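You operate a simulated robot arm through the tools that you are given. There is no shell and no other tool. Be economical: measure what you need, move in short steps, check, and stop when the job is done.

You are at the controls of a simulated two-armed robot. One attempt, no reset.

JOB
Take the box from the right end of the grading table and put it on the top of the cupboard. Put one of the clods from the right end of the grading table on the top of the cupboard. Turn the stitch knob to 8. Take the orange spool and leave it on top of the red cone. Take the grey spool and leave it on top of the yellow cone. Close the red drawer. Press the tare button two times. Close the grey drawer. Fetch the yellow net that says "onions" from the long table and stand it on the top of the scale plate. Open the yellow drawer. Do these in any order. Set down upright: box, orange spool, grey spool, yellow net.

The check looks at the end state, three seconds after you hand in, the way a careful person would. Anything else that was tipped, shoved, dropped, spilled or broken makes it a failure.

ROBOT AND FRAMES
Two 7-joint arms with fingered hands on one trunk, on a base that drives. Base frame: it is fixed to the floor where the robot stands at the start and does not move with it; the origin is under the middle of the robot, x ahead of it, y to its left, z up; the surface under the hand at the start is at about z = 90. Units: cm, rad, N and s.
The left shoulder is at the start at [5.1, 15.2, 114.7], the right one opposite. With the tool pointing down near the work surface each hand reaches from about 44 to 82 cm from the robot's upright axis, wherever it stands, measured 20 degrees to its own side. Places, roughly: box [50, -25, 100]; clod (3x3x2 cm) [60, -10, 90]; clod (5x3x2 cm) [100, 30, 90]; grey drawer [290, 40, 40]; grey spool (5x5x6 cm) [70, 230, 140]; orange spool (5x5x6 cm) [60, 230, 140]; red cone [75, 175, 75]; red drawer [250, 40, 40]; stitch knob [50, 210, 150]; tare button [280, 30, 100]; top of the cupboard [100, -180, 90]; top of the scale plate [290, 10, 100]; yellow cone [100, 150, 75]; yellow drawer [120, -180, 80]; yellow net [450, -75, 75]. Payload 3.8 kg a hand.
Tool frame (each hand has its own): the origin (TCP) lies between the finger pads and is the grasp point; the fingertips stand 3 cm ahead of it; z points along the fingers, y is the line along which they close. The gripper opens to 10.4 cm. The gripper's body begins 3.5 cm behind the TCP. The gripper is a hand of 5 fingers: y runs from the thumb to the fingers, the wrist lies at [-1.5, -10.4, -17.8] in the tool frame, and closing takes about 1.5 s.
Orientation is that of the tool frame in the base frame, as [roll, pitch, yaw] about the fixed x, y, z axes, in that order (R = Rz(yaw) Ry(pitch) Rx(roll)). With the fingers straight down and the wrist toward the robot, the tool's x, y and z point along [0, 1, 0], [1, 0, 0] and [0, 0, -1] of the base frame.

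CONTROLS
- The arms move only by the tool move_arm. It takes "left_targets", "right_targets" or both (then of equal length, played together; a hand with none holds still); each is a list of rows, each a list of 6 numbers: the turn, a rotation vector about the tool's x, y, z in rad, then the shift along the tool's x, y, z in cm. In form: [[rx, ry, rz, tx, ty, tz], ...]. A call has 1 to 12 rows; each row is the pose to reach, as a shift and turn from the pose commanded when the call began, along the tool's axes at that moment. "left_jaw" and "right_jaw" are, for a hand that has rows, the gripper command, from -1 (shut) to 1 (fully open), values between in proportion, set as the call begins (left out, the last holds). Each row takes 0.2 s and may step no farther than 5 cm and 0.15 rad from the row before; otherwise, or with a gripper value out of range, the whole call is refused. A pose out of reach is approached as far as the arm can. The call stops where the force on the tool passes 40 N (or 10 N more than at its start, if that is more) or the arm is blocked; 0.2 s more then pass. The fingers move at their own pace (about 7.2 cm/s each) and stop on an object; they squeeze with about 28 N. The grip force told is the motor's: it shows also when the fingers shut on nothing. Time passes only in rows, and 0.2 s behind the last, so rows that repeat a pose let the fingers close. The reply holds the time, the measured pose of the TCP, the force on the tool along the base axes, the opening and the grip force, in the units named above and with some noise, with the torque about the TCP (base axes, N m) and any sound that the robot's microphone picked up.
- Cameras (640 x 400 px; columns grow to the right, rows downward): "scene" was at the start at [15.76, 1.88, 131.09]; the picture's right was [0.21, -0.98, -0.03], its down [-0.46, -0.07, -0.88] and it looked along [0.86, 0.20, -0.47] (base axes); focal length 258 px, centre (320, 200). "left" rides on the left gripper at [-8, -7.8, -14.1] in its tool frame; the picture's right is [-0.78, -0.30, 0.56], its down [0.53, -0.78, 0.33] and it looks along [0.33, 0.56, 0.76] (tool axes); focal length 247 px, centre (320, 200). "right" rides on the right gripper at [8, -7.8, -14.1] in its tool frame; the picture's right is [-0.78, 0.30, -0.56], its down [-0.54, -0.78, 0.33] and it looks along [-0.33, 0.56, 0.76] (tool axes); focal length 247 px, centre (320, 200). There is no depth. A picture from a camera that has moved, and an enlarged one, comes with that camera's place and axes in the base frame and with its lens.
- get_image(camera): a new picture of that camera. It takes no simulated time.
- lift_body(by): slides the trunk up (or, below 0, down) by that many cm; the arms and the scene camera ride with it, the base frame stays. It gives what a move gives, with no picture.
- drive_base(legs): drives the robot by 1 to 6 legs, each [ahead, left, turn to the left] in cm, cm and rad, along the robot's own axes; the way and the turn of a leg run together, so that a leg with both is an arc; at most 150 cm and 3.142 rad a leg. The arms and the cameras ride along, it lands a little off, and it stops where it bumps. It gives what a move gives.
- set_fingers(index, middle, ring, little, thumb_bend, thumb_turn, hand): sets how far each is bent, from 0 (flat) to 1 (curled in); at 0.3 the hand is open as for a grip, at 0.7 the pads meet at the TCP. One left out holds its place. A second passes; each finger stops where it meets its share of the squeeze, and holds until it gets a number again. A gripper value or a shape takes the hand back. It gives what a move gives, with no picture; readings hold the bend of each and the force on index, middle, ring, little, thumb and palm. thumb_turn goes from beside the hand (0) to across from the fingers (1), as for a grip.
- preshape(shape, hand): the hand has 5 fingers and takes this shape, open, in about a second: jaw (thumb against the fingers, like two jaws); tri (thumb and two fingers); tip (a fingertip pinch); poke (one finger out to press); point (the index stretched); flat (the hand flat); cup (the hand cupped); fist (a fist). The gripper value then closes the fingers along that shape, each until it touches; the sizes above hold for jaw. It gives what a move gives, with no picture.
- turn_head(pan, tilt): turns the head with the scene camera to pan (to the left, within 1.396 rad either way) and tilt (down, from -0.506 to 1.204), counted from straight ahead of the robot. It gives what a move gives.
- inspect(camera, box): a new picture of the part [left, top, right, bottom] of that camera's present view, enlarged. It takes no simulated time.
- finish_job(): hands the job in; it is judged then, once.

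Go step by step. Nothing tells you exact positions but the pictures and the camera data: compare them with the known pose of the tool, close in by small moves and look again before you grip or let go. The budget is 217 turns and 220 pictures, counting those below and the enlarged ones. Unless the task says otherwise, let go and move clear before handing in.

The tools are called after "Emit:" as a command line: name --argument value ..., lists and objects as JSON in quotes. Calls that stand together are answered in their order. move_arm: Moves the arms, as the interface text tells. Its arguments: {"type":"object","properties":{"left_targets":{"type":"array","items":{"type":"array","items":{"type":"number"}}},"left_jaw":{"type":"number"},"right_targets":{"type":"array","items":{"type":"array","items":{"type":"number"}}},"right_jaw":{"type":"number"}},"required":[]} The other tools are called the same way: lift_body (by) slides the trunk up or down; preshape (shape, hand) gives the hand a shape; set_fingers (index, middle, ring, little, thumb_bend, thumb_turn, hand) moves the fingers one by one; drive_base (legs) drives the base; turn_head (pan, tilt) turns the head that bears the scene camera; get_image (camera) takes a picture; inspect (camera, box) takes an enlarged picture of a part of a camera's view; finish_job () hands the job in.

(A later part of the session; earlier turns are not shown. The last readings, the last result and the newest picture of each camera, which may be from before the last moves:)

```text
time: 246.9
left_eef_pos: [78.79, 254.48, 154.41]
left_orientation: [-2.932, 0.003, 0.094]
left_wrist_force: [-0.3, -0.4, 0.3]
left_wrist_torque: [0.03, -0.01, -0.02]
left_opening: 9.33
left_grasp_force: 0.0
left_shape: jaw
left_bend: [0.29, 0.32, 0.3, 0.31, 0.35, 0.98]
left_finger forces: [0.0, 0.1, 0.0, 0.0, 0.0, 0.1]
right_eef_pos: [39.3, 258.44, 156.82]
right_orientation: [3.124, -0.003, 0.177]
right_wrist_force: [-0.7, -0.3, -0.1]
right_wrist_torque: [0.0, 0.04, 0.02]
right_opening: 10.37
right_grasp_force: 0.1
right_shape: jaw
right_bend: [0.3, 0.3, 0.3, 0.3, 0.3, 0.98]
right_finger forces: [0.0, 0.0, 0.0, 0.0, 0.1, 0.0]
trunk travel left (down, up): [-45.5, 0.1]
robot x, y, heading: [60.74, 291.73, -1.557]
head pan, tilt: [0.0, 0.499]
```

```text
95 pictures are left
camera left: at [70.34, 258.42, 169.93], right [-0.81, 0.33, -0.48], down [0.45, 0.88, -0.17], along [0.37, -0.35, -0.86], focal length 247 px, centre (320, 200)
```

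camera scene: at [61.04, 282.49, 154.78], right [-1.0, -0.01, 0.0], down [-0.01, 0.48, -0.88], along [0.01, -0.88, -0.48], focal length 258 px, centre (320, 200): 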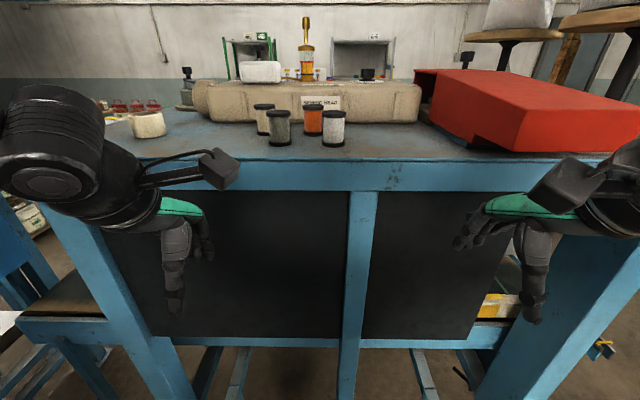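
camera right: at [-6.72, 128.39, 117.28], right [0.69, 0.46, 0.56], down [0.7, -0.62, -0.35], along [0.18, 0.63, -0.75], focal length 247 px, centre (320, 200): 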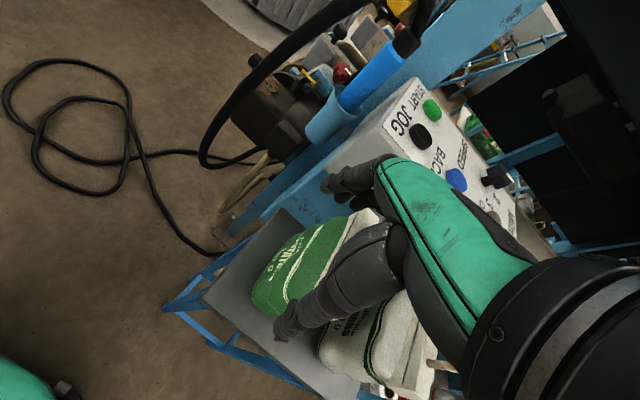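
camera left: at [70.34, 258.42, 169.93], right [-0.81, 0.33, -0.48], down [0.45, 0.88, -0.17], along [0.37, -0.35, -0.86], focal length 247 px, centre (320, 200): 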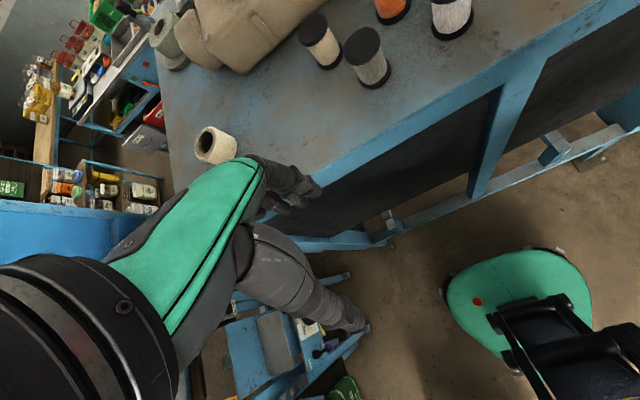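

The grey spool checks out at about [69, 234.4] with its top at z 146.5. I drive 14 cm closer and straighten the left hand.

Emit:
drive_base --legs '[[14, 0, -0.012]]'

Emit:
move_arm --left_targets '[[-0.1, 0, 0, 0, 0, 0], [-0.2, 0, 0, 0, 0, 0], [-0.2, 0, 0, -3, 0, 0], [-0.2, 0, 0, -6, 2, 0], [-0.2, 0, 0, -9, 4, 0]]' --left_jaw 0.6

Emit:
get_image --camera "left"

Emit:
get_image --camera "scene"

```text
time: 248.2
left_eef_pos: [78.36, 241.09, 154.56]
left_orientation: [-2.936, 0.003, 0.086]
left_wrist_force: [0.1, 0.6, 0.1]
left_wrist_torque: [0.0, 0.01, 0.0]
left_opening: 9.37
left_grasp_force: 0.0
left_shape: jaw
left_bend: [0.29, 0.32, 0.3, 0.31, 0.35, 0.98]
left_finger forces: [0.1, 0.0, 0.1, 0.0, 0.1, 0.0]
right_eef_pos: [38.98, 245.53, 156.96]
right_orientation: [3.119, -0.005, 0.167]
right_wrist_force: [0.2, 0.5, -0.6]
right_wrist_torque: [-0.01, 0.01, -0.02]
right_opening: 10.38
right_grasp_force: 0.1
right_shape: jaw
right_bend: [0.3, 0.3, 0.3, 0.3, 0.3, 0.98]
right_finger forces: [0.1, 0.1, 0.0, 0.0, 0.0, 0.0]
trunk travel left (down, up): [-45.5, 0.1]
robot x, y, heading: [60.88, 278.03, -1.567]
head pan, tilt: [0.0, 0.499]
```

```text
time: 249.4
left_eef_pos: [69.92, 235.92, 153.92]
left_orientation: [-3.131, 0.005, 0.084]
left_wrist_force: [0.3, 0.5, -1.0]
left_wrist_torque: [0.02, 0.03, -0.01]
left_opening: 8.35
left_grasp_force: 0.0
left_shape: jaw
left_bend: [0.27, 0.34, 0.32, 0.33, 0.49, 0.99]
left_finger forces: [0.0, 0.0, 0.0, 0.0, 0.0, 0.1]
right_eef_pos: [39.11, 244.52, 156.75]
right_orientation: [3.126, -0.003, 0.164]
right_wrist_force: [-0.8, -0.7, -0.4]
right_wrist_torque: [0.05, 0.03, -0.02]
right_opening: 10.38
right_grasp_force: 0.0
right_shape: jaw
right_bend: [0.3, 0.3, 0.3, 0.3, 0.3, 0.98]
right_finger forces: [0.0, 0.0, 0.0, 0.0, 0.0, 0.0]
trunk travel left (down, up): [-45.5, 0.1]
robot x, y, heading: [61.17, 277.61, -1.567]
head pan, tilt: [0.0, 0.499]
```

```text
94 pictures are left
camera left: at [61.18, 242.74, 168.04], right [-0.8, 0.23, -0.55], down [0.46, 0.82, -0.33], along [0.38, -0.52, -0.77], focal length 247 px, centre (320, 200)
```

left: 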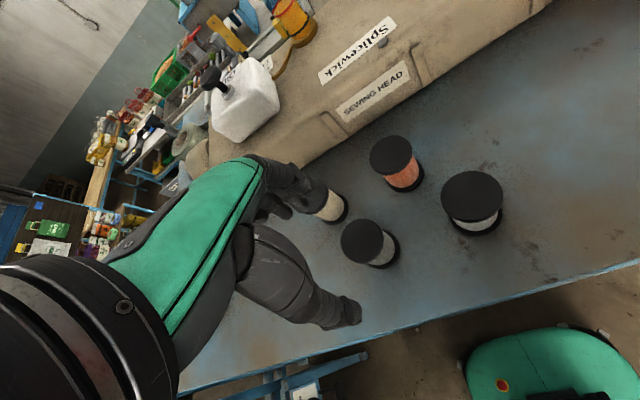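

```text
93 pictures are left
camera scene: at [61.05, 268.44, 154.75], right [-1.0, 0.0, 0.0], down [0.0, 0.48, -0.88], along [0.0, -0.88, -0.48], focal length 258 px, centre (320, 200)
```

scene: 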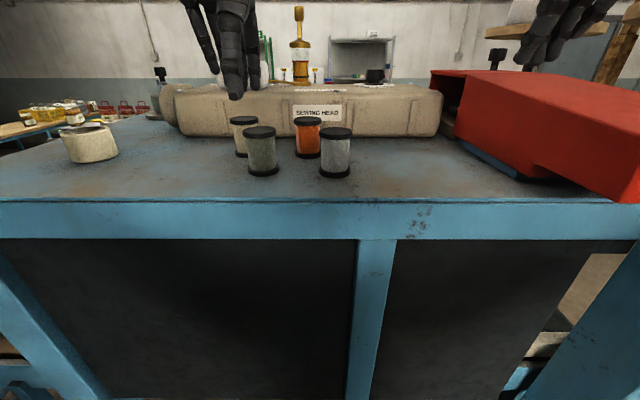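

Emit:
inspect --camera "left" --box '[300, 110, 540, 280]'

Emit:
inspect --camera "scene" --box '[220, 90, 380, 190]'

```text
2.35 times, centred on (420, 195) of left
camera zoom: at [61.18, 242.74, 168.04], right [-0.8, 0.23, -0.55], down [0.46, 0.82, -0.33], along [0.38, -0.52, -0.77], focal length 581 px, centre (85, 212)
```

zoom: 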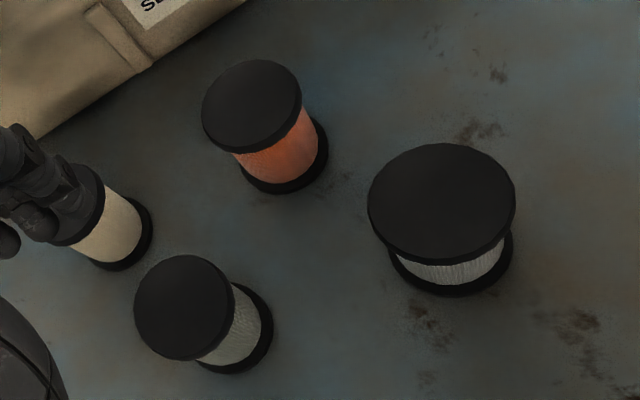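

```text
4.00 times, centred on (300, 140) of scene
camera zoom: at [61.05, 268.44, 154.75], right [-1.0, 0.0, 0.0], down [0.0, 0.48, -0.88], along [0.0, -0.88, -0.48], focal length 1031 px, centre (400, 440)
```

zoom: 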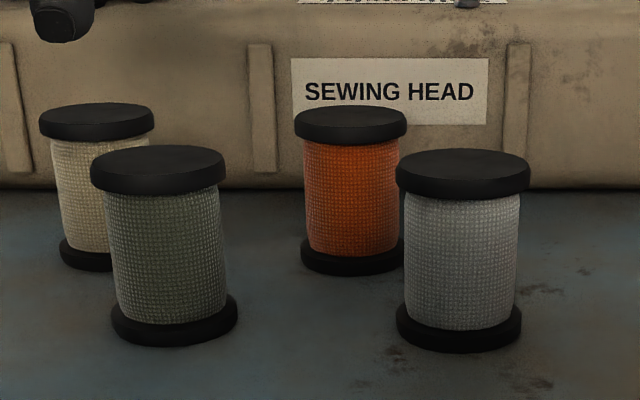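

By position the grey-toned spool at [68.4, 234.6] is the one listed at x = 70. I centre the left hand, narrow it, and go down partway.

Emit:
move_arm --left_targets '[[0, 0, 0, -1.6, 1.2, 0], [0, 0, 0, -1.6, 1.2, 0], [0, 0, 0, -1.6, 1.2, 2.5]]' --left_jaw 0.4

Emit:
inspect --camera "left" --box '[260, 130, 460, 330]'

Emit:
inspect --camera "scene" --box '[200, 60, 360, 190]'

```text
time: 250.2
left_eef_pos: [68.76, 234.49, 151.46]
left_orientation: [-3.132, 0.004, 0.083]
left_wrist_force: [-0.1, -0.3, -0.2]
left_wrist_torque: [0.0, 0.06, 0.01]
left_opening: 7.27
left_grasp_force: 0.1
left_shape: jaw
left_bend: [0.27, 0.37, 0.34, 0.35, 0.58, 0.99]
left_finger forces: [0.0, 0.0, 0.0, 0.0, 0.1, 0.0]
left hand out of reach, approached as far as the arm can: row 1, 2, 3
right_eef_pos: [38.86, 244.74, 156.86]
right_orientation: [3.125, -0.004, 0.165]
right_wrist_force: [-0.2, -0.9, 0.1]
right_wrist_torque: [-0.02, 0.02, -0.02]
right_opening: 10.39
right_grasp_force: 0.1
right_shape: jaw
right_bend: [0.3, 0.3, 0.3, 0.3, 0.3, 0.98]
right_finger forces: [0.1, 0.0, 0.0, 0.0, 0.0, 0.0]
trunk travel left (down, up): [-45.5, 0.1]
robot x, y, heading: [60.91, 278.07, -1.568]
head pan, tilt: [0.0, 0.499]
```

```text
2.00 times, centred on (360, 230) of left
camera zoom: at [60.04, 241.4, 165.58], right [-0.8, 0.23, -0.55], down [0.47, 0.82, -0.33], along [0.38, -0.52, -0.77], focal length 494 px, centre (240, 140)
```

zoom: 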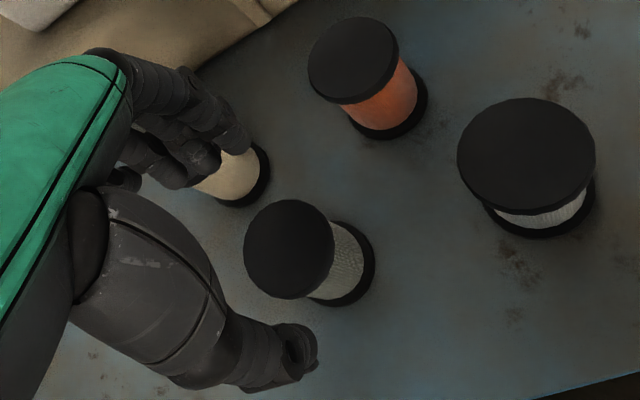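

```text
3.08 times, centred on (280, 125) of scene
camera zoom: at [61.05, 268.59, 154.76], right [-1.0, 0.0, 0.0], down [0.0, 0.48, -0.88], along [0.0, -0.88, -0.48], focal length 793 px, centre (443, 431)
```

zoom: 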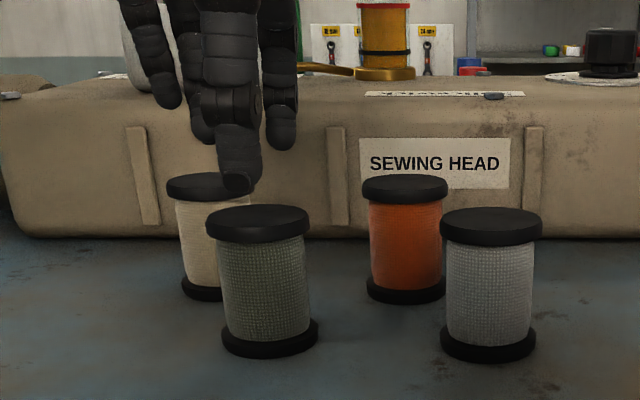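

The tool axis runs straight through the grey spool. I descend and grip it.

Emit:
move_arm --left_targets '[[0, 0, 0, 0, 0, 3], [0, 0, 0, 0, 0, 6.2]]'

Emit:
get_image --camera "scene"

```text
time: 250.8
left_eef_pos: [68.68, 235.08, 145.0]
left_orientation: [-3.133, 0.006, 0.084]
left_wrist_force: [0.8, -1.4, 0.0]
left_wrist_torque: [-0.03, 0.01, 0.0]
left_opening: 7.31
left_grasp_force: 0.0
left_shape: jaw
left_bend: [0.27, 0.37, 0.34, 0.35, 0.58, 0.99]
left_finger forces: [0.1, 0.0, 0.0, 0.0, 0.0, 0.0]
right_eef_pos: [39.0, 244.89, 156.88]
right_orientation: [3.122, -0.003, 0.164]
right_wrist_force: [0.3, -0.3, 0.2]
right_wrist_torque: [0.03, 0.0, -0.02]
right_opening: 10.38
right_grasp_force: 0.1
right_shape: jaw
right_bend: [0.3, 0.3, 0.3, 0.3, 0.3, 0.98]
right_finger forces: [0.1, 0.0, 0.1, 0.0, 0.0, 0.0]
trunk travel left (down, up): [-45.5, 0.1]
robot x, y, heading: [61.07, 278.02, -1.568]
head pan, tilt: [0.0, 0.499]
```

```text
88 pictures are left
camera scene: at [61.06, 268.8, 154.78], right [-1.0, 0.0, 0.0], down [0.0, 0.48, -0.88], along [0.0, -0.88, -0.48], focal length 258 px, centre (320, 200)
```

scene: 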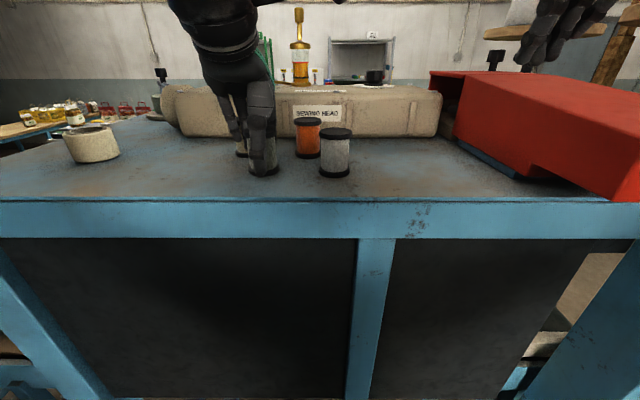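

Emit:
move_arm --left_targets '[[0, 0, 0, 0, 0, 0], [0, 0, 0, 0, 0, 0], [0, 0, 0, 0, 0, 0], [0, 0, 0, 0, 0, 0], [0, 0, 0, 0, 0, 0], [0, 0, 0, 0, 0, 0]]' --left_jaw -1

Emit:
inspect --camera "left" --box '[240, 130, 480, 330]'

```text
time: 252.2
left_eef_pos: [68.57, 235.02, 144.95]
left_orientation: [-3.133, 0.002, 0.085]
left_wrist_force: [0.3, -0.1, 0.0]
left_wrist_torque: [-0.01, 0.01, 0.02]
left_opening: 3.65
left_grasp_force: 28.1
left_shape: jaw
left_bend: [0.74, 0.51, 0.56, 0.52, 0.74, 1.0]
left_finger forces: [14.2, 9.4, 0.1, 0.1, 24.2, 0.0]
right_eef_pos: [39.06, 244.96, 156.82]
right_orientation: [3.123, -0.002, 0.165]
right_wrist_force: [-0.4, 0.2, -0.6]
right_wrist_torque: [-0.01, 0.01, -0.03]
right_opening: 10.41
right_grasp_force: 0.0
right_shape: jaw
right_bend: [0.3, 0.3, 0.3, 0.3, 0.3, 0.98]
right_finger forces: [0.0, 0.1, 0.0, 0.0, 0.0, 0.0]
trunk travel left (down, up): [-45.5, 0.1]
robot x, y, heading: [60.89, 278.29, -1.569]
head pan, tilt: [0.0, 0.499]
```

```text
2.00 times, centred on (360, 230) of left
camera zoom: at [59.96, 241.92, 159.18], right [-0.8, 0.23, -0.55], down [0.47, 0.82, -0.33], along [0.38, -0.52, -0.77], focal length 494 px, centre (240, 140)
```

zoom: 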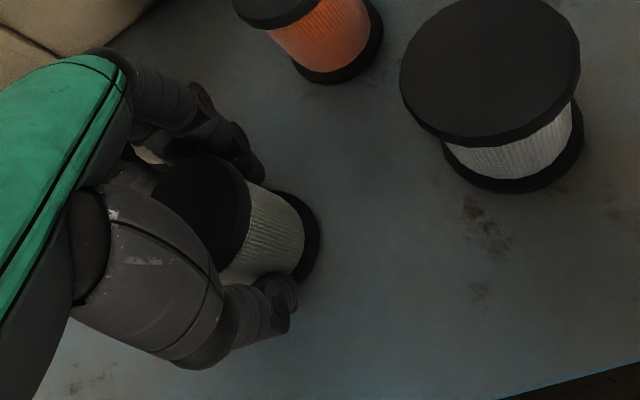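

The grey spool is held by its core. I lift it and draw it back to the left side.

Emit:
move_arm --left_targets '[[0, 0, 0, 0, 0, -3], [0, 0, 0, 0, 0, -6], [0, 0, 0, 0, 0, -9], [0, 0, 0, 1, -3, -11], [0, 0, 0, 3, -7, -11], [0, 0, 0, 6, -10, -11], [0, 0, 0, 10, -12, -11], [0, 0, 0, 14, -14, -11]]'

Emit:
drive_base --legs '[[0, 10, 0]]'

Emit:
get_image --camera "scene"

Emit:
get_image --camera "right"

```text
time: 254.0
left_eef_pos: [81.84, 250.3, 156.16]
left_orientation: [-3.132, 0.005, 0.081]
left_wrist_force: [-0.3, -1.1, -0.3]
left_wrist_torque: [-0.02, -0.01, -0.01]
left_opening: 3.62
left_grasp_force: 27.8
left_shape: jaw
left_bend: [0.74, 0.51, 0.56, 0.52, 0.74, 1.0]
left_finger forces: [14.3, 9.5, 0.1, 0.0, 24.0, 0.0]
left hand out of reach, approached as far as the arm can: row 3
right_eef_pos: [39.22, 245.16, 156.96]
right_orientation: [3.123, -0.001, 0.165]
right_wrist_force: [0.4, 0.2, 0.4]
right_wrist_torque: [-0.03, 0.02, -0.02]
right_opening: 10.4
right_grasp_force: 0.1
right_shape: jaw
right_bend: [0.3, 0.3, 0.3, 0.3, 0.3, 0.98]
right_finger forces: [0.0, 0.0, 0.1, 0.0, 0.0, 0.1]
trunk travel left (down, up): [-45.5, 0.1]
robot x, y, heading: [60.75, 277.98, -1.57]
head pan, tilt: [0.0, 0.499]
```

```text
time: 255.2
left_eef_pos: [89.94, 249.91, 156.28]
left_orientation: [-3.135, -0.005, 0.079]
left_wrist_force: [-0.9, 0.3, 0.2]
left_wrist_torque: [0.0, -0.05, 0.0]
left_opening: 3.62
left_grasp_force: 27.8
left_shape: jaw
left_bend: [0.74, 0.51, 0.56, 0.52, 0.74, 1.0]
left_finger forces: [14.4, 9.4, 0.0, 0.0, 24.1, 0.1]
right_eef_pos: [47.32, 244.86, 156.74]
right_orientation: [3.123, -0.012, 0.163]
right_wrist_force: [-0.6, 0.2, -0.7]
right_wrist_torque: [-0.01, -0.06, 0.02]
right_opening: 10.4
right_grasp_force: 0.1
right_shape: jaw
right_bend: [0.3, 0.3, 0.3, 0.3, 0.3, 0.98]
right_finger forces: [0.1, 0.0, 0.0, 0.0, 0.1, 0.0]
trunk travel left (down, up): [-45.5, 0.1]
robot x, y, heading: [70.56, 278.4, -1.57]
head pan, tilt: [0.0, 0.499]
```

```text
86 pictures are left
camera scene: at [69.49, 268.75, 154.77], right [-1.0, 0.0, -0.01], down [0.01, 0.48, -0.88], along [0.01, -0.88, -0.48], focal length 258 px, centre (320, 200)
```

scene: 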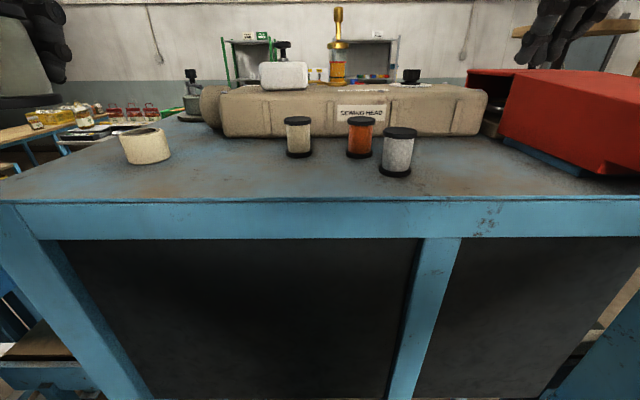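

```text
85 pictures are left
camera right: at [53.77, 254.19, 170.79], right [-0.73, -0.41, 0.55], down [-0.65, 0.67, -0.35], along [-0.23, -0.61, -0.75], focal length 247 px, centre (320, 200)
```

right: 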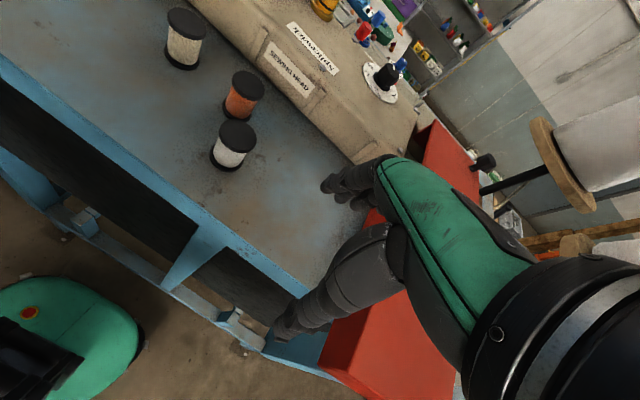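

The right-hand spool left over is clearly white, so the one taken is the grey. The orange sits at [63, 228]; I bring the right hand over it, turned so the thumb clears the white spool.

Emit:
move_arm --right_targets '[[0, 0, 0.1, 2.5, 3.5, 0], [0, 0, 0.2, 5, 7, 0], [0, 0, 0.3, 7.5, 10.5, 0], [0, 0, 0.4, 10, 14, 0], [0, 0, 0.465, 12, 17, 1], [0, 0, 0.465, 12.8, 19.2, 3.7]]' --right_jaw 0.4

Emit:
get_image --camera "right"

Emit:
get_image --camera "scene"

```text
time: 256.6
left_eef_pos: [91.05, 249.82, 156.06]
left_orientation: [-3.13, 0.001, 0.079]
left_wrist_force: [-0.7, 0.3, -1.4]
left_wrist_torque: [0.02, -0.04, -0.01]
left_opening: 3.62
left_grasp_force: 28.3
left_shape: jaw
left_bend: [0.74, 0.51, 0.56, 0.52, 0.74, 1.0]
left_finger forces: [14.5, 9.4, 0.0, 0.1, 24.0, 0.1]
right_eef_pos: [64.14, 228.1, 153.6]
right_orientation: [3.127, -0.014, -0.304]
right_wrist_force: [0.0, 0.2, 0.9]
right_wrist_torque: [0.01, -0.03, 0.0]
right_opening: 7.32
right_grasp_force: 0.1
right_shape: jaw
right_bend: [0.27, 0.37, 0.34, 0.35, 0.58, 0.99]
right_finger forces: [0.1, 0.0, 0.0, 0.1, 0.0, 0.0]
trunk travel left (down, up): [-45.5, 0.1]
robot x, y, heading: [70.55, 277.6, -1.566]
head pan, tilt: [0.0, 0.499]
```

```text
84 pictures are left
camera right: at [74.02, 233.34, 167.76], right [-0.83, -0.04, 0.55], down [-0.27, 0.9, -0.35], along [-0.48, -0.44, -0.76], focal length 247 px, centre (320, 200)
```

right: 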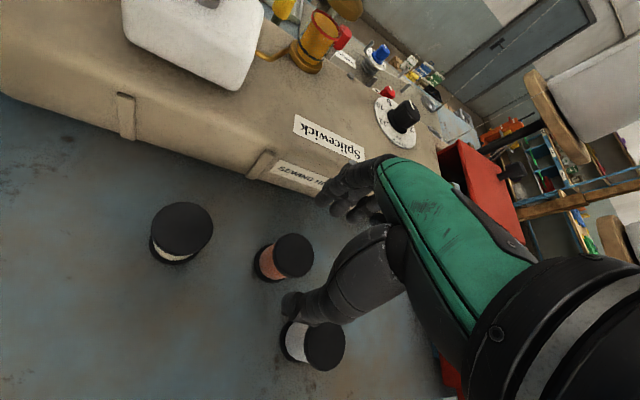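

```text
83 pictures are left
camera scene: at [70.52, 268.66, 154.77], right [-1.0, 0.0, 0.0], down [0.0, 0.48, -0.88], along [0.0, -0.88, -0.48], focal length 258 px, centre (320, 200)
```

scene: 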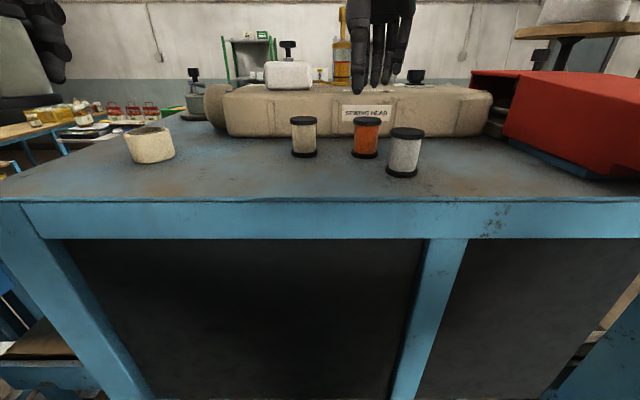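

The tool axis passes through the orange spool. I descend and grip.

Emit:
move_arm --right_targets '[[0, 0, 0, -0.5, 0, 3], [0, 0, 0, -0.5, 0, 6], [0, 0, 0, -0.5, 0, 8.5]]'

Emit:
get_image --camera "right"

Emit:
inspect --camera "scene" --box '[270, 70, 470, 195]'

```text
time: 257.6
left_eef_pos: [93.17, 251.0, 155.96]
left_orientation: [-3.14, 0.015, 0.084]
left_wrist_force: [0.7, -0.3, -1.0]
left_wrist_torque: [-0.01, -0.01, -0.02]
left_opening: 3.61
left_grasp_force: 27.5
left_shape: jaw
left_bend: [0.74, 0.51, 0.56, 0.52, 0.74, 1.0]
left_finger forces: [14.4, 9.5, 0.0, 0.1, 24.1, 0.0]
right_eef_pos: [66.59, 229.12, 145.56]
right_orientation: [3.115, 0.001, -0.292]
right_wrist_force: [0.2, 1.6, 0.5]
right_wrist_torque: [0.0, 0.04, -0.01]
right_opening: 7.32
right_grasp_force: 0.1
right_shape: jaw
right_bend: [0.27, 0.37, 0.34, 0.35, 0.58, 0.99]
right_finger forces: [0.0, 0.0, 0.0, 0.0, 0.0, 0.0]
trunk travel left (down, up): [-45.5, 0.1]
robot x, y, heading: [70.34, 277.96, -1.567]
head pan, tilt: [0.0, 0.499]
stopped in row 3 (right hand): the arm was blocked; the commanded pose is now the measured one
```

```text
82 pictures are left
camera right: at [76.56, 234.62, 159.53], right [-0.82, -0.05, 0.57], down [-0.29, 0.89, -0.35], along [-0.49, -0.46, -0.74], focal length 247 px, centre (320, 200)
```

right: 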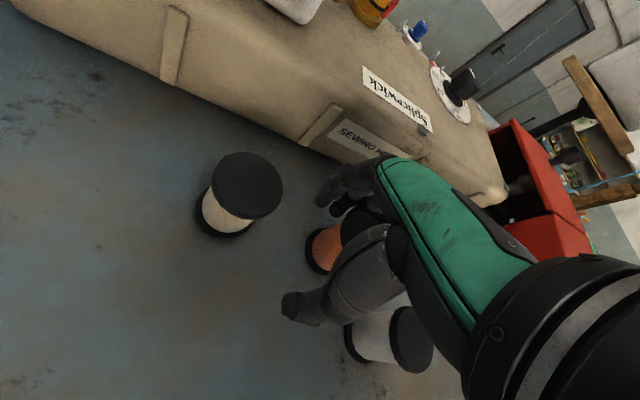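

```text
3.20 times, centred on (370, 132) of scene
camera zoom: at [72.81, 269.75, 154.81], right [-1.0, 0.0, 0.01], down [-0.01, 0.47, -0.88], along [0.0, -0.88, -0.47], focal length 825 px, centre (160, 416)
```

zoom: 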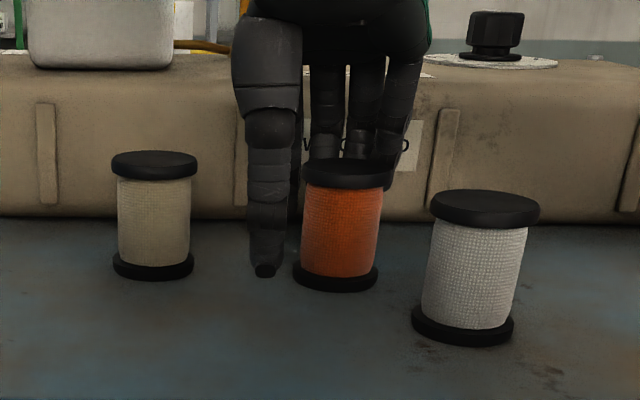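

The arm got blocked – most likely its elbow against the red box – and the hand stopped 3 cm beside the spool, with nothing disturbed. I raise the hand again and shift the base left for more elbow room.

Emit:
move_arm --right_targets '[[0, 0, 0, 0, 0, -2.5], [0, 0, 0, 0, 0, -5], [0, 0, 0, 0, 0, -8], [0, 0, 0, 0, 0, -10]]'

Emit:
turn_head --pan -0.9 --tilt 0.4

Emit:
get_image --camera "scene"

```text
time: 258.6
left_eef_pos: [91.72, 250.11, 156.07]
left_orientation: [-3.134, 0.004, 0.082]
left_wrist_force: [0.7, 0.1, -0.5]
left_wrist_torque: [0.0, 0.02, -0.01]
left_opening: 3.6
left_grasp_force: 28.4
left_shape: jaw
left_bend: [0.74, 0.51, 0.56, 0.52, 0.74, 1.0]
left_finger forces: [14.5, 9.5, 0.0, 0.1, 24.1, 0.0]
right_eef_pos: [64.56, 228.62, 155.24]
right_orientation: [3.125, -0.008, -0.298]
right_wrist_force: [-0.1, 0.5, 0.1]
right_wrist_torque: [0.03, 0.02, -0.02]
right_opening: 7.32
right_grasp_force: 0.1
right_shape: jaw
right_bend: [0.27, 0.37, 0.34, 0.35, 0.58, 0.99]
right_finger forces: [0.0, 0.0, 0.0, 0.0, 0.0, 0.0]
trunk travel left (down, up): [-45.5, 0.1]
robot x, y, heading: [70.61, 278.13, -1.563]
head pan, tilt: [0.0, 0.499]
```

```text
time: 259.8
left_eef_pos: [91.3, 249.89, 156.07]
left_orientation: [-3.132, 0.004, 0.084]
left_wrist_force: [0.1, 0.1, -0.7]
left_wrist_torque: [-0.02, 0.0, 0.0]
left_opening: 3.63
left_grasp_force: 28.2
left_shape: jaw
left_bend: [0.74, 0.51, 0.56, 0.52, 0.74, 1.0]
left_finger forces: [14.4, 9.5, 0.0, 0.0, 24.1, 0.1]
right_eef_pos: [64.21, 228.45, 155.2]
right_orientation: [3.126, -0.014, -0.3]
right_wrist_force: [-0.3, 0.2, 0.6]
right_wrist_torque: [0.0, 0.01, 0.0]
right_opening: 7.34
right_grasp_force: 0.1
right_shape: jaw
right_bend: [0.27, 0.37, 0.34, 0.35, 0.58, 0.99]
right_finger forces: [0.0, 0.1, 0.0, 0.1, 0.0, 0.0]
trunk travel left (down, up): [-45.5, 0.1]
robot x, y, heading: [70.62, 277.96, -1.565]
head pan, tilt: [-0.901, 0.4]
```

```text
80 pictures are left
camera scene: at [63.51, 272.13, 155.69], right [-0.62, 0.78, 0.0], down [0.3, 0.24, -0.92], along [-0.72, -0.57, -0.39], focal length 258 px, centre (320, 200)
```

scene: 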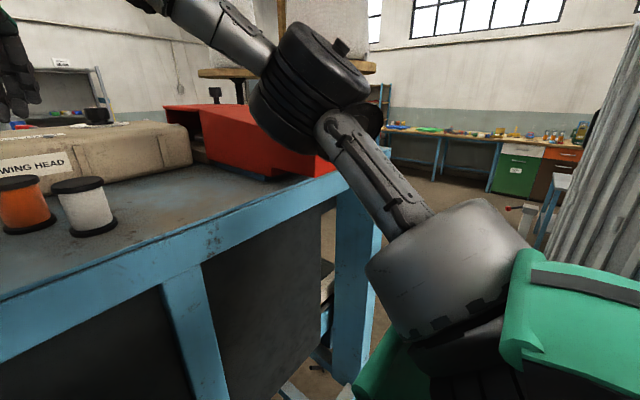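

Confirmed: the right elbow hung right over the red box. I shift the base 18 cm left and bring the hand back over the orange spool.

Emit:
drive_base --legs '[[0, 18, 0]]'

Emit:
move_arm --right_targets '[[0, 0, 0, -4.2, 1.3, 0], [0, 0, 0, -8.5, 2.6, 0], [0, 0, 0, -12.7, 3.9, 0], [0, 0, 0, -16.8, 5.2, 0], [0, 0, 0, -18, 5.6, 1]]'

Emit:
get_image --camera "right"

Emit:
get_image --camera "scene"

```text
time: 261.3
left_eef_pos: [109.12, 250.2, 156.19]
left_orientation: [-3.134, 0.001, 0.085]
left_wrist_force: [-0.8, -0.5, -0.3]
left_wrist_torque: [-0.03, 0.0, 0.0]
left_opening: 3.66
left_grasp_force: 28.0
left_shape: jaw
left_bend: [0.74, 0.51, 0.56, 0.52, 0.74, 1.0]
left_finger forces: [14.4, 9.6, 0.0, 0.1, 24.0, 0.0]
right_eef_pos: [81.81, 228.42, 155.14]
right_orientation: [3.127, -0.015, -0.294]
right_wrist_force: [0.0, 1.1, -0.4]
right_wrist_torque: [0.0, -0.04, 0.0]
right_opening: 7.33
right_grasp_force: 0.2
right_shape: jaw
right_bend: [0.27, 0.37, 0.34, 0.35, 0.58, 0.99]
right_finger forces: [0.0, 0.0, 0.0, 0.0, 0.1, 0.2]
trunk travel left (down, up): [-45.5, 0.1]
robot x, y, heading: [88.66, 278.45, -1.563]
head pan, tilt: [-0.901, 0.4]
```

```text
time: 262.5
left_eef_pos: [109.3, 250.21, 156.03]
left_orientation: [-3.132, 0.0, 0.084]
left_wrist_force: [-0.8, 0.0, -1.1]
left_wrist_torque: [0.01, 0.01, 0.02]
left_opening: 3.62
left_grasp_force: 28.3
left_shape: jaw
left_bend: [0.74, 0.51, 0.56, 0.52, 0.74, 1.0]
left_finger forces: [14.5, 9.6, 0.1, 0.0, 24.0, 0.0]
right_eef_pos: [63.6, 228.24, 153.75]
right_orientation: [3.126, -0.012, -0.295]
right_wrist_force: [0.3, -0.8, -0.1]
right_wrist_torque: [-0.01, 0.01, -0.01]
right_opening: 7.31
right_grasp_force: 0.0
right_shape: jaw
right_bend: [0.27, 0.37, 0.34, 0.35, 0.58, 0.99]
right_finger forces: [0.1, 0.0, 0.0, 0.0, 0.1, 0.1]
trunk travel left (down, up): [-45.5, 0.1]
robot x, y, heading: [88.63, 278.42, -1.564]
head pan, tilt: [-0.901, 0.4]
```

```text
79 pictures are left
camera right: at [73.32, 233.58, 167.94], right [-0.83, -0.05, 0.55], down [-0.28, 0.89, -0.35], along [-0.48, -0.45, -0.76], focal length 247 px, centre (320, 200)
```

right: 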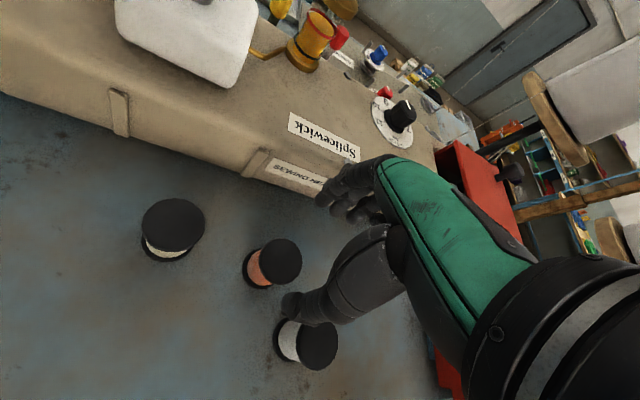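

```text
78 pictures are left
camera scene: at [81.5, 272.21, 155.68], right [-0.63, 0.78, 0.0], down [0.3, 0.24, -0.92], along [-0.72, -0.58, -0.39], focal length 258 px, centre (320, 200)
```

scene: 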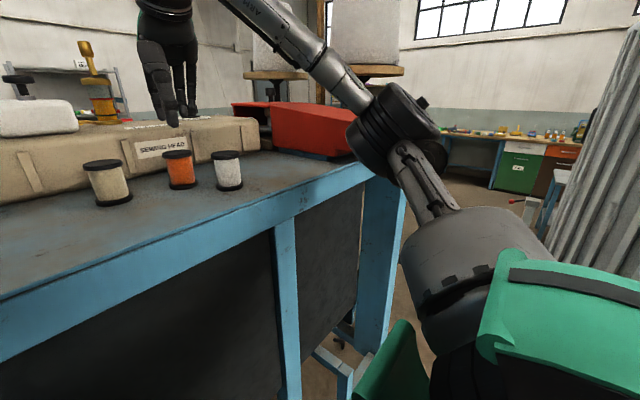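

The elbow is clear now and the tool is centred. I descend again.

Emit:
move_arm --right_targets '[[0, 0, 0, -0.2, 0, 3], [0, 0, 0, -0.2, 0, 6], [0, 0, 0, -0.2, 0, 8.6]]'

Emit:
get_image --camera "right"

```text
time: 263.3
left_eef_pos: [109.44, 250.09, 156.06]
left_orientation: [-3.133, 0.0, 0.085]
left_wrist_force: [0.1, -0.6, -0.4]
left_wrist_torque: [-0.02, 0.01, 0.02]
left_opening: 3.6
left_grasp_force: 27.6
left_shape: jaw
left_bend: [0.74, 0.51, 0.56, 0.52, 0.74, 1.0]
left_finger forces: [14.4, 9.5, 0.0, 0.0, 24.1, 0.0]
right_eef_pos: [63.37, 228.09, 145.36]
right_orientation: [3.125, -0.013, -0.295]
right_wrist_force: [-0.8, -0.9, 0.4]
right_wrist_torque: [0.0, 0.0, 0.0]
right_opening: 7.33
right_grasp_force: 0.1
right_shape: jaw
right_bend: [0.27, 0.37, 0.34, 0.35, 0.58, 0.99]
right_finger forces: [0.0, 0.0, 0.0, 0.1, 0.1, 0.1]
trunk travel left (down, up): [-45.5, 0.1]
robot x, y, heading: [88.52, 278.32, -1.568]
head pan, tilt: [-0.901, 0.4]
```

```text
77 pictures are left
camera right: at [73.24, 233.5, 159.39], right [-0.83, -0.05, 0.55], down [-0.28, 0.89, -0.35], along [-0.48, -0.45, -0.76], focal length 247 px, centre (320, 200)
```

right: 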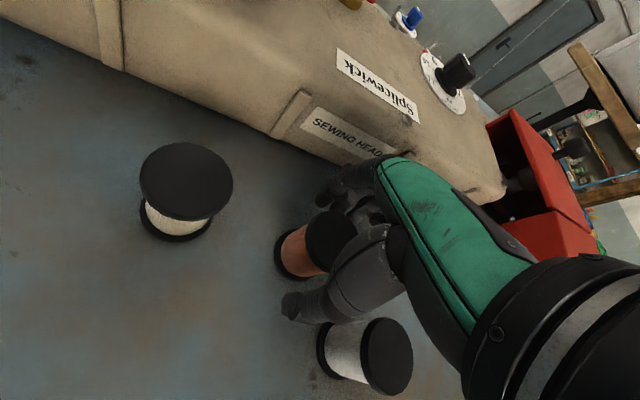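

Well placed around the orange spool. I close and lift.

Emit:
move_arm --right_targets '[[0, 0, 0, 0, 0, 0], [0, 0, 0, 0, 0, 0], [0, 0, 0, 0, 0, 0], [0, 0, 0, 0, 0, 0], [0, 0, 0, 0, 0, 0], [0, 0, 0, 0, 0, 0]]' --right_jaw -1

Emit:
move_arm --right_targets '[[0, 0, 0, 0, 0, -2], [0, 0, 0, 0, 0, -5], [0, 0, 0, 0, 0, -8], [0, 0, 0, 0, 0, -11]]'

Emit:
get_image --camera "right"

```text
time: 264.7
left_eef_pos: [109.41, 250.09, 156.13]
left_orientation: [-3.134, 0.004, 0.085]
left_wrist_force: [0.0, -0.1, -0.4]
left_wrist_torque: [0.02, -0.04, 0.01]
left_opening: 3.61
left_grasp_force: 28.1
left_shape: jaw
left_bend: [0.74, 0.51, 0.56, 0.52, 0.74, 1.0]
left_finger forces: [14.4, 9.5, 0.0, 0.0, 24.0, 0.0]
right_eef_pos: [63.4, 228.1, 145.16]
right_orientation: [3.126, -0.012, -0.295]
right_wrist_force: [-0.4, -0.8, 0.1]
right_wrist_torque: [-0.03, 0.0, -0.01]
right_opening: 3.71
right_grasp_force: 28.3
right_shape: jaw
right_bend: [0.74, 0.51, 0.55, 0.51, 0.74, 1.0]
right_finger forces: [15.0, 8.7, 0.0, 0.1, 23.9, 0.1]
trunk travel left (down, up): [-45.5, 0.1]
robot x, y, heading: [88.69, 278.03, -1.567]
head pan, tilt: [-0.901, 0.4]
```

```text
time: 265.7
left_eef_pos: [109.54, 250.13, 156.12]
left_orientation: [-3.133, 0.003, 0.085]
left_wrist_force: [0.8, -0.1, -0.5]
left_wrist_torque: [0.0, 0.01, 0.0]
left_opening: 3.63
left_grasp_force: 27.8
left_shape: jaw
left_bend: [0.74, 0.51, 0.56, 0.52, 0.74, 1.0]
left_finger forces: [14.3, 9.5, 0.0, 0.0, 24.2, 0.1]
right_eef_pos: [63.59, 228.44, 156.39]
right_orientation: [3.127, -0.012, -0.294]
right_wrist_force: [-0.6, -0.1, -0.8]
right_wrist_torque: [0.01, 0.01, 0.0]
right_opening: 3.72
right_grasp_force: 28.1
right_shape: jaw
right_bend: [0.74, 0.51, 0.55, 0.51, 0.74, 1.0]
right_finger forces: [15.1, 8.8, 0.1, 0.1, 23.8, 0.0]
trunk travel left (down, up): [-45.5, 0.1]
robot x, y, heading: [88.73, 278.02, -1.565]
head pan, tilt: [-0.901, 0.4]
```

```text
76 pictures are left
camera right: at [73.47, 233.91, 170.59], right [-0.83, -0.05, 0.55], down [-0.28, 0.89, -0.35], along [-0.48, -0.45, -0.76], focal length 247 px, centre (320, 200)
```

right: 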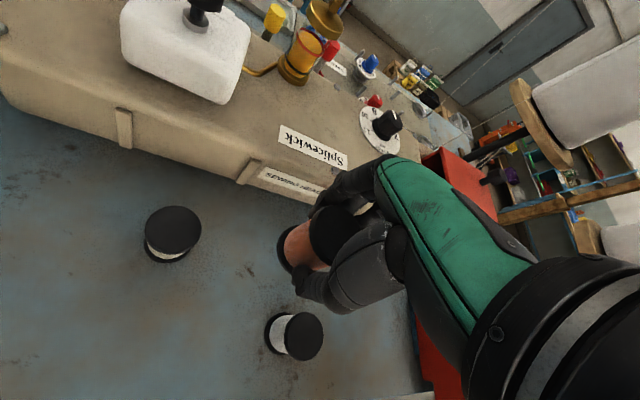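

Both spools are held. The black knob on the sewing head at about [50, 206, 152] should be the stitch knob; I take a close look at its dial.

Emit:
inspect --camera "right" --box '[340, 85, 430, 165]'

```text
5.00 times, centred on (385, 125) of right
camera zoom: at [73.47, 233.91, 170.59], right [-0.83, -0.05, 0.55], down [-0.28, 0.89, -0.35], along [-0.48, -0.45, -0.76], focal length 1235 px, centre (-5, 575)
```

zoom: 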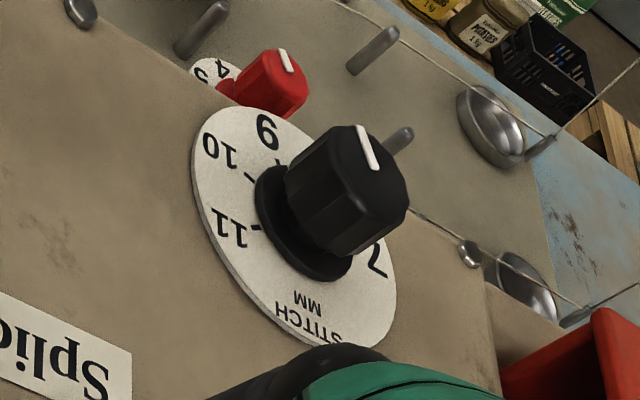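

The dial reads STITCH MM with 7–11; the pointer is at 9 now, and 8 lies about 49° clockwise from it seen from above. I need a free hand: I set the grey spool down nearby for a moment, and raise the right hand with the orange one.

Emit:
move_arm --left_targets '[[0, 0, 0, -3.5, 3, 0], [0, 0, 0, -7, 6, 0], [0, 0, 0, -10.5, 9, 0], [0, 0, 0, -12.5, 11, 1], [0, 0, 0, -12.5, 11, 4], [0, 0, 0, -12.5, 11, 7], [0, 0, 0, -12.5, 11, 9.5], [0, 0, 0, -12.5, 11, 10.7]]' --right_targets '[[0, 0, 0, 0, -3, -1], [0, 0, 0, 0, -6, -3], [0, 0, 0, 0, -9, -5], [0, 0, 0, 0, -12, -7], [0, 0, 0, 0, -13, -9], [0, 0, 0, 0, -13, -11], [0, 0, 0, 0, -13, -13], [0, 0, 0, 0, -13, -14]]'

Emit:
get_image --camera "left"

```text
time: 267.5
left_eef_pos: [97.91, 238.24, 145.25]
left_orientation: [-3.133, 0.005, 0.086]
left_wrist_force: [0.1, -0.2, -0.5]
left_wrist_torque: [0.03, -0.01, 0.0]
left_opening: 3.62
left_grasp_force: 27.8
left_shape: jaw
left_bend: [0.74, 0.51, 0.56, 0.52, 0.74, 1.0]
left_finger forces: [14.6, 9.8, 0.1, 0.1, 23.9, 0.1]
right_eef_pos: [67.15, 241.09, 170.14]
right_orientation: [3.128, -0.013, -0.295]
right_wrist_force: [0.2, 0.0, -0.5]
right_wrist_torque: [0.02, 0.01, -0.01]
right_opening: 3.7
right_grasp_force: 28.2
right_shape: jaw
right_bend: [0.74, 0.51, 0.55, 0.51, 0.74, 1.0]
right_finger forces: [15.1, 8.8, 0.0, 0.0, 23.9, 0.1]
trunk travel left (down, up): [-45.5, 0.1]
robot x, y, heading: [88.38, 278.33, -1.565]
head pan, tilt: [-0.901, 0.4]
```

```text
74 pictures are left
camera left: at [89.23, 245.09, 159.53], right [-0.8, 0.23, -0.55], down [0.46, 0.82, -0.33], along [0.38, -0.52, -0.77], focal length 247 px, centre (320, 200)
```

left: 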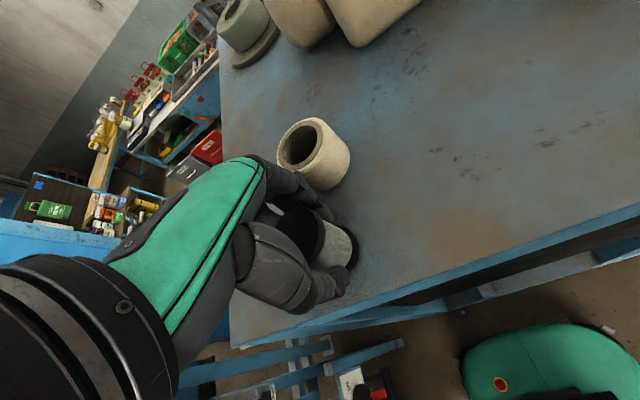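

The roll of tape is close behind the fingers. I lift a little, shift 6 cm to the side, and set the spool down there.

Emit:
move_arm --left_targets '[[0, 0, 0, 0, -0.5, -1.5], [0, 0, 0, 3, -0.8, -2], [0, 0, 0, 6, -0.8, -2], [0, 0, 0, 8, -0.8, -1.5], [0, 0, 0, 8, -0.8, -0.6], [0, 0, 0, 8, -0.8, 0.1]]'

Emit:
move_arm --left_targets '[[0, 0, 0, 0, 0, 0], [0, 0, 0, 0, 0, 0], [0, 0, 0, 0, 0, 0], [0, 0, 0, 0, 0, 0]]' --left_jaw 0.4

Emit:
get_image --camera "left"

```text
time: 268.9
left_eef_pos: [105.76, 239.59, 145.23]
left_orientation: [-3.132, 0.002, 0.084]
left_wrist_force: [0.0, 0.6, -1.2]
left_wrist_torque: [-0.01, -0.02, 0.01]
left_opening: 3.65
left_grasp_force: 28.4
left_shape: jaw
left_bend: [0.74, 0.51, 0.56, 0.52, 0.74, 1.0]
left_finger forces: [14.6, 9.9, 0.0, 0.1, 24.0, 0.0]
right_eef_pos: [67.15, 241.23, 170.12]
right_orientation: [3.126, -0.013, -0.295]
right_wrist_force: [-0.5, 0.0, -0.4]
right_wrist_torque: [-0.01, 0.01, 0.02]
right_opening: 3.71
right_grasp_force: 28.1
right_shape: jaw
right_bend: [0.74, 0.51, 0.55, 0.51, 0.74, 1.0]
right_finger forces: [15.1, 8.8, 0.1, 0.0, 23.9, 0.0]
trunk travel left (down, up): [-45.5, 0.1]
robot x, y, heading: [88.66, 277.9, -1.569]
head pan, tilt: [-0.901, 0.4]
```

```text
time: 269.9
left_eef_pos: [105.92, 239.64, 145.31]
left_orientation: [-3.133, 0.004, 0.085]
left_wrist_force: [0.4, -0.7, -0.4]
left_wrist_torque: [0.02, 0.02, 0.0]
left_opening: 7.25
left_grasp_force: 0.1
left_shape: jaw
left_bend: [0.27, 0.37, 0.34, 0.35, 0.58, 0.99]
left_finger forces: [0.1, 0.1, 0.1, 0.0, 0.1, 0.1]
right_eef_pos: [67.2, 241.1, 170.12]
right_orientation: [3.125, -0.013, -0.295]
right_wrist_force: [-0.3, -0.3, 0.5]
right_wrist_torque: [-0.03, 0.01, 0.01]
right_opening: 3.7
right_grasp_force: 28.1
right_shape: jaw
right_bend: [0.74, 0.51, 0.55, 0.51, 0.74, 1.0]
right_finger forces: [15.0, 8.9, 0.0, 0.1, 23.8, 0.1]
trunk travel left (down, up): [-45.5, 0.1]
robot x, y, heading: [88.83, 278.03, -1.565]
head pan, tilt: [-0.901, 0.4]
```

```text
73 pictures are left
camera left: at [97.13, 246.56, 159.47], right [-0.8, 0.23, -0.55], down [0.47, 0.82, -0.33], along [0.38, -0.52, -0.77], focal length 247 px, centre (320, 200)
```

left: 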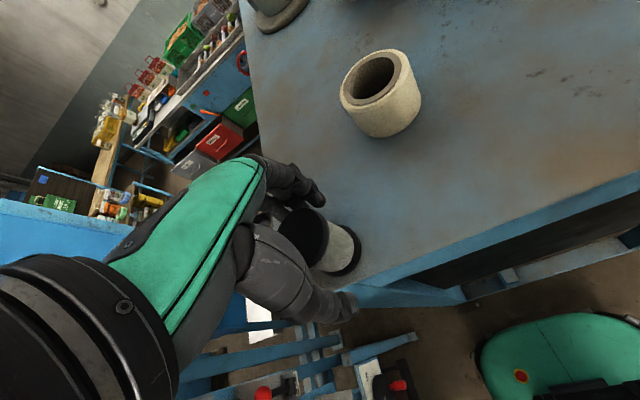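

Grey spool stands safely at [106, 240]. Before using the left arm on the knob I check how high its elbow rides over the table.

Emit:
move_arm --left_targets '[[0, 0, 0, 0, 0, -3], [0, 0, 0, 0, 0, -6], [0, 0, 0, 0, 0, -9], [0, 0, 0, 0, 0, -11]]'

Emit:
turn_head --pan 0.8 --tilt 0.4

Emit:
get_image --camera "scene"

```text
time: 270.9
left_eef_pos: [105.81, 239.6, 156.3]
left_orientation: [-3.13, 0.003, 0.085]
left_wrist_force: [-1.1, 0.3, -0.4]
left_wrist_torque: [0.03, 0.02, 0.03]
left_opening: 7.22
left_grasp_force: 0.0
left_shape: jaw
left_bend: [0.27, 0.37, 0.34, 0.35, 0.58, 0.99]
left_finger forces: [0.0, 0.0, 0.1, 0.1, 0.0, 0.0]
right_eef_pos: [67.02, 241.22, 170.23]
right_orientation: [3.126, -0.013, -0.294]
right_wrist_force: [0.8, 0.0, 0.4]
right_wrist_torque: [0.01, 0.02, 0.01]
right_opening: 3.68
right_grasp_force: 28.4
right_shape: jaw
right_bend: [0.74, 0.51, 0.55, 0.51, 0.74, 1.0]
right_finger forces: [15.1, 8.8, 0.0, 0.0, 23.9, 0.1]
trunk travel left (down, up): [-45.5, 0.1]
robot x, y, heading: [88.94, 278.21, -1.567]
head pan, tilt: [-0.901, 0.4]
```

```text
time: 272.6
left_eef_pos: [105.76, 239.56, 156.29]
left_orientation: [-3.131, 0.002, 0.084]
left_wrist_force: [-0.5, -0.9, 0.1]
left_wrist_torque: [0.0, 0.0, -0.04]
left_opening: 7.27
left_grasp_force: 0.0
left_shape: jaw
left_bend: [0.27, 0.37, 0.34, 0.35, 0.58, 0.99]
left_finger forces: [0.0, 0.0, 0.0, 0.0, 0.0, 0.1]
right_eef_pos: [66.98, 241.19, 170.14]
right_orientation: [3.126, -0.013, -0.296]
right_wrist_force: [-0.5, -0.7, -1.2]
right_wrist_torque: [-0.03, 0.0, 0.02]
right_opening: 3.71
right_grasp_force: 27.7
right_shape: jaw
right_bend: [0.74, 0.51, 0.55, 0.51, 0.74, 1.0]
right_finger forces: [15.1, 8.8, 0.0, 0.0, 23.9, 0.0]
trunk travel left (down, up): [-45.5, 0.1]
robot x, y, heading: [88.7, 278.32, -1.563]
head pan, tilt: [0.799, 0.4]
```

```text
72 pictures are left
camera scene: at [95.54, 271.58, 155.69], right [-0.69, -0.72, 0.0], down [-0.28, 0.27, -0.92], along [0.66, -0.64, -0.39], focal length 258 px, centre (320, 200)
```

scene: 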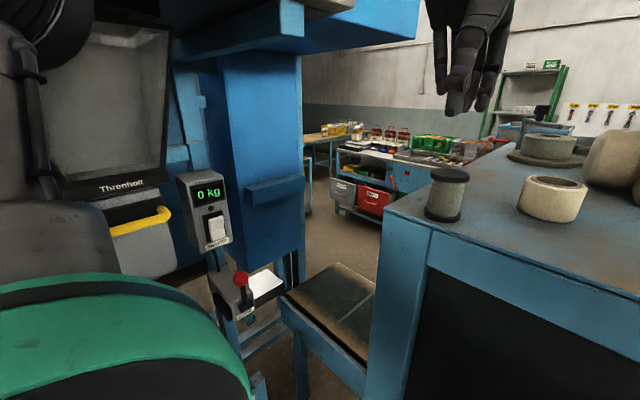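

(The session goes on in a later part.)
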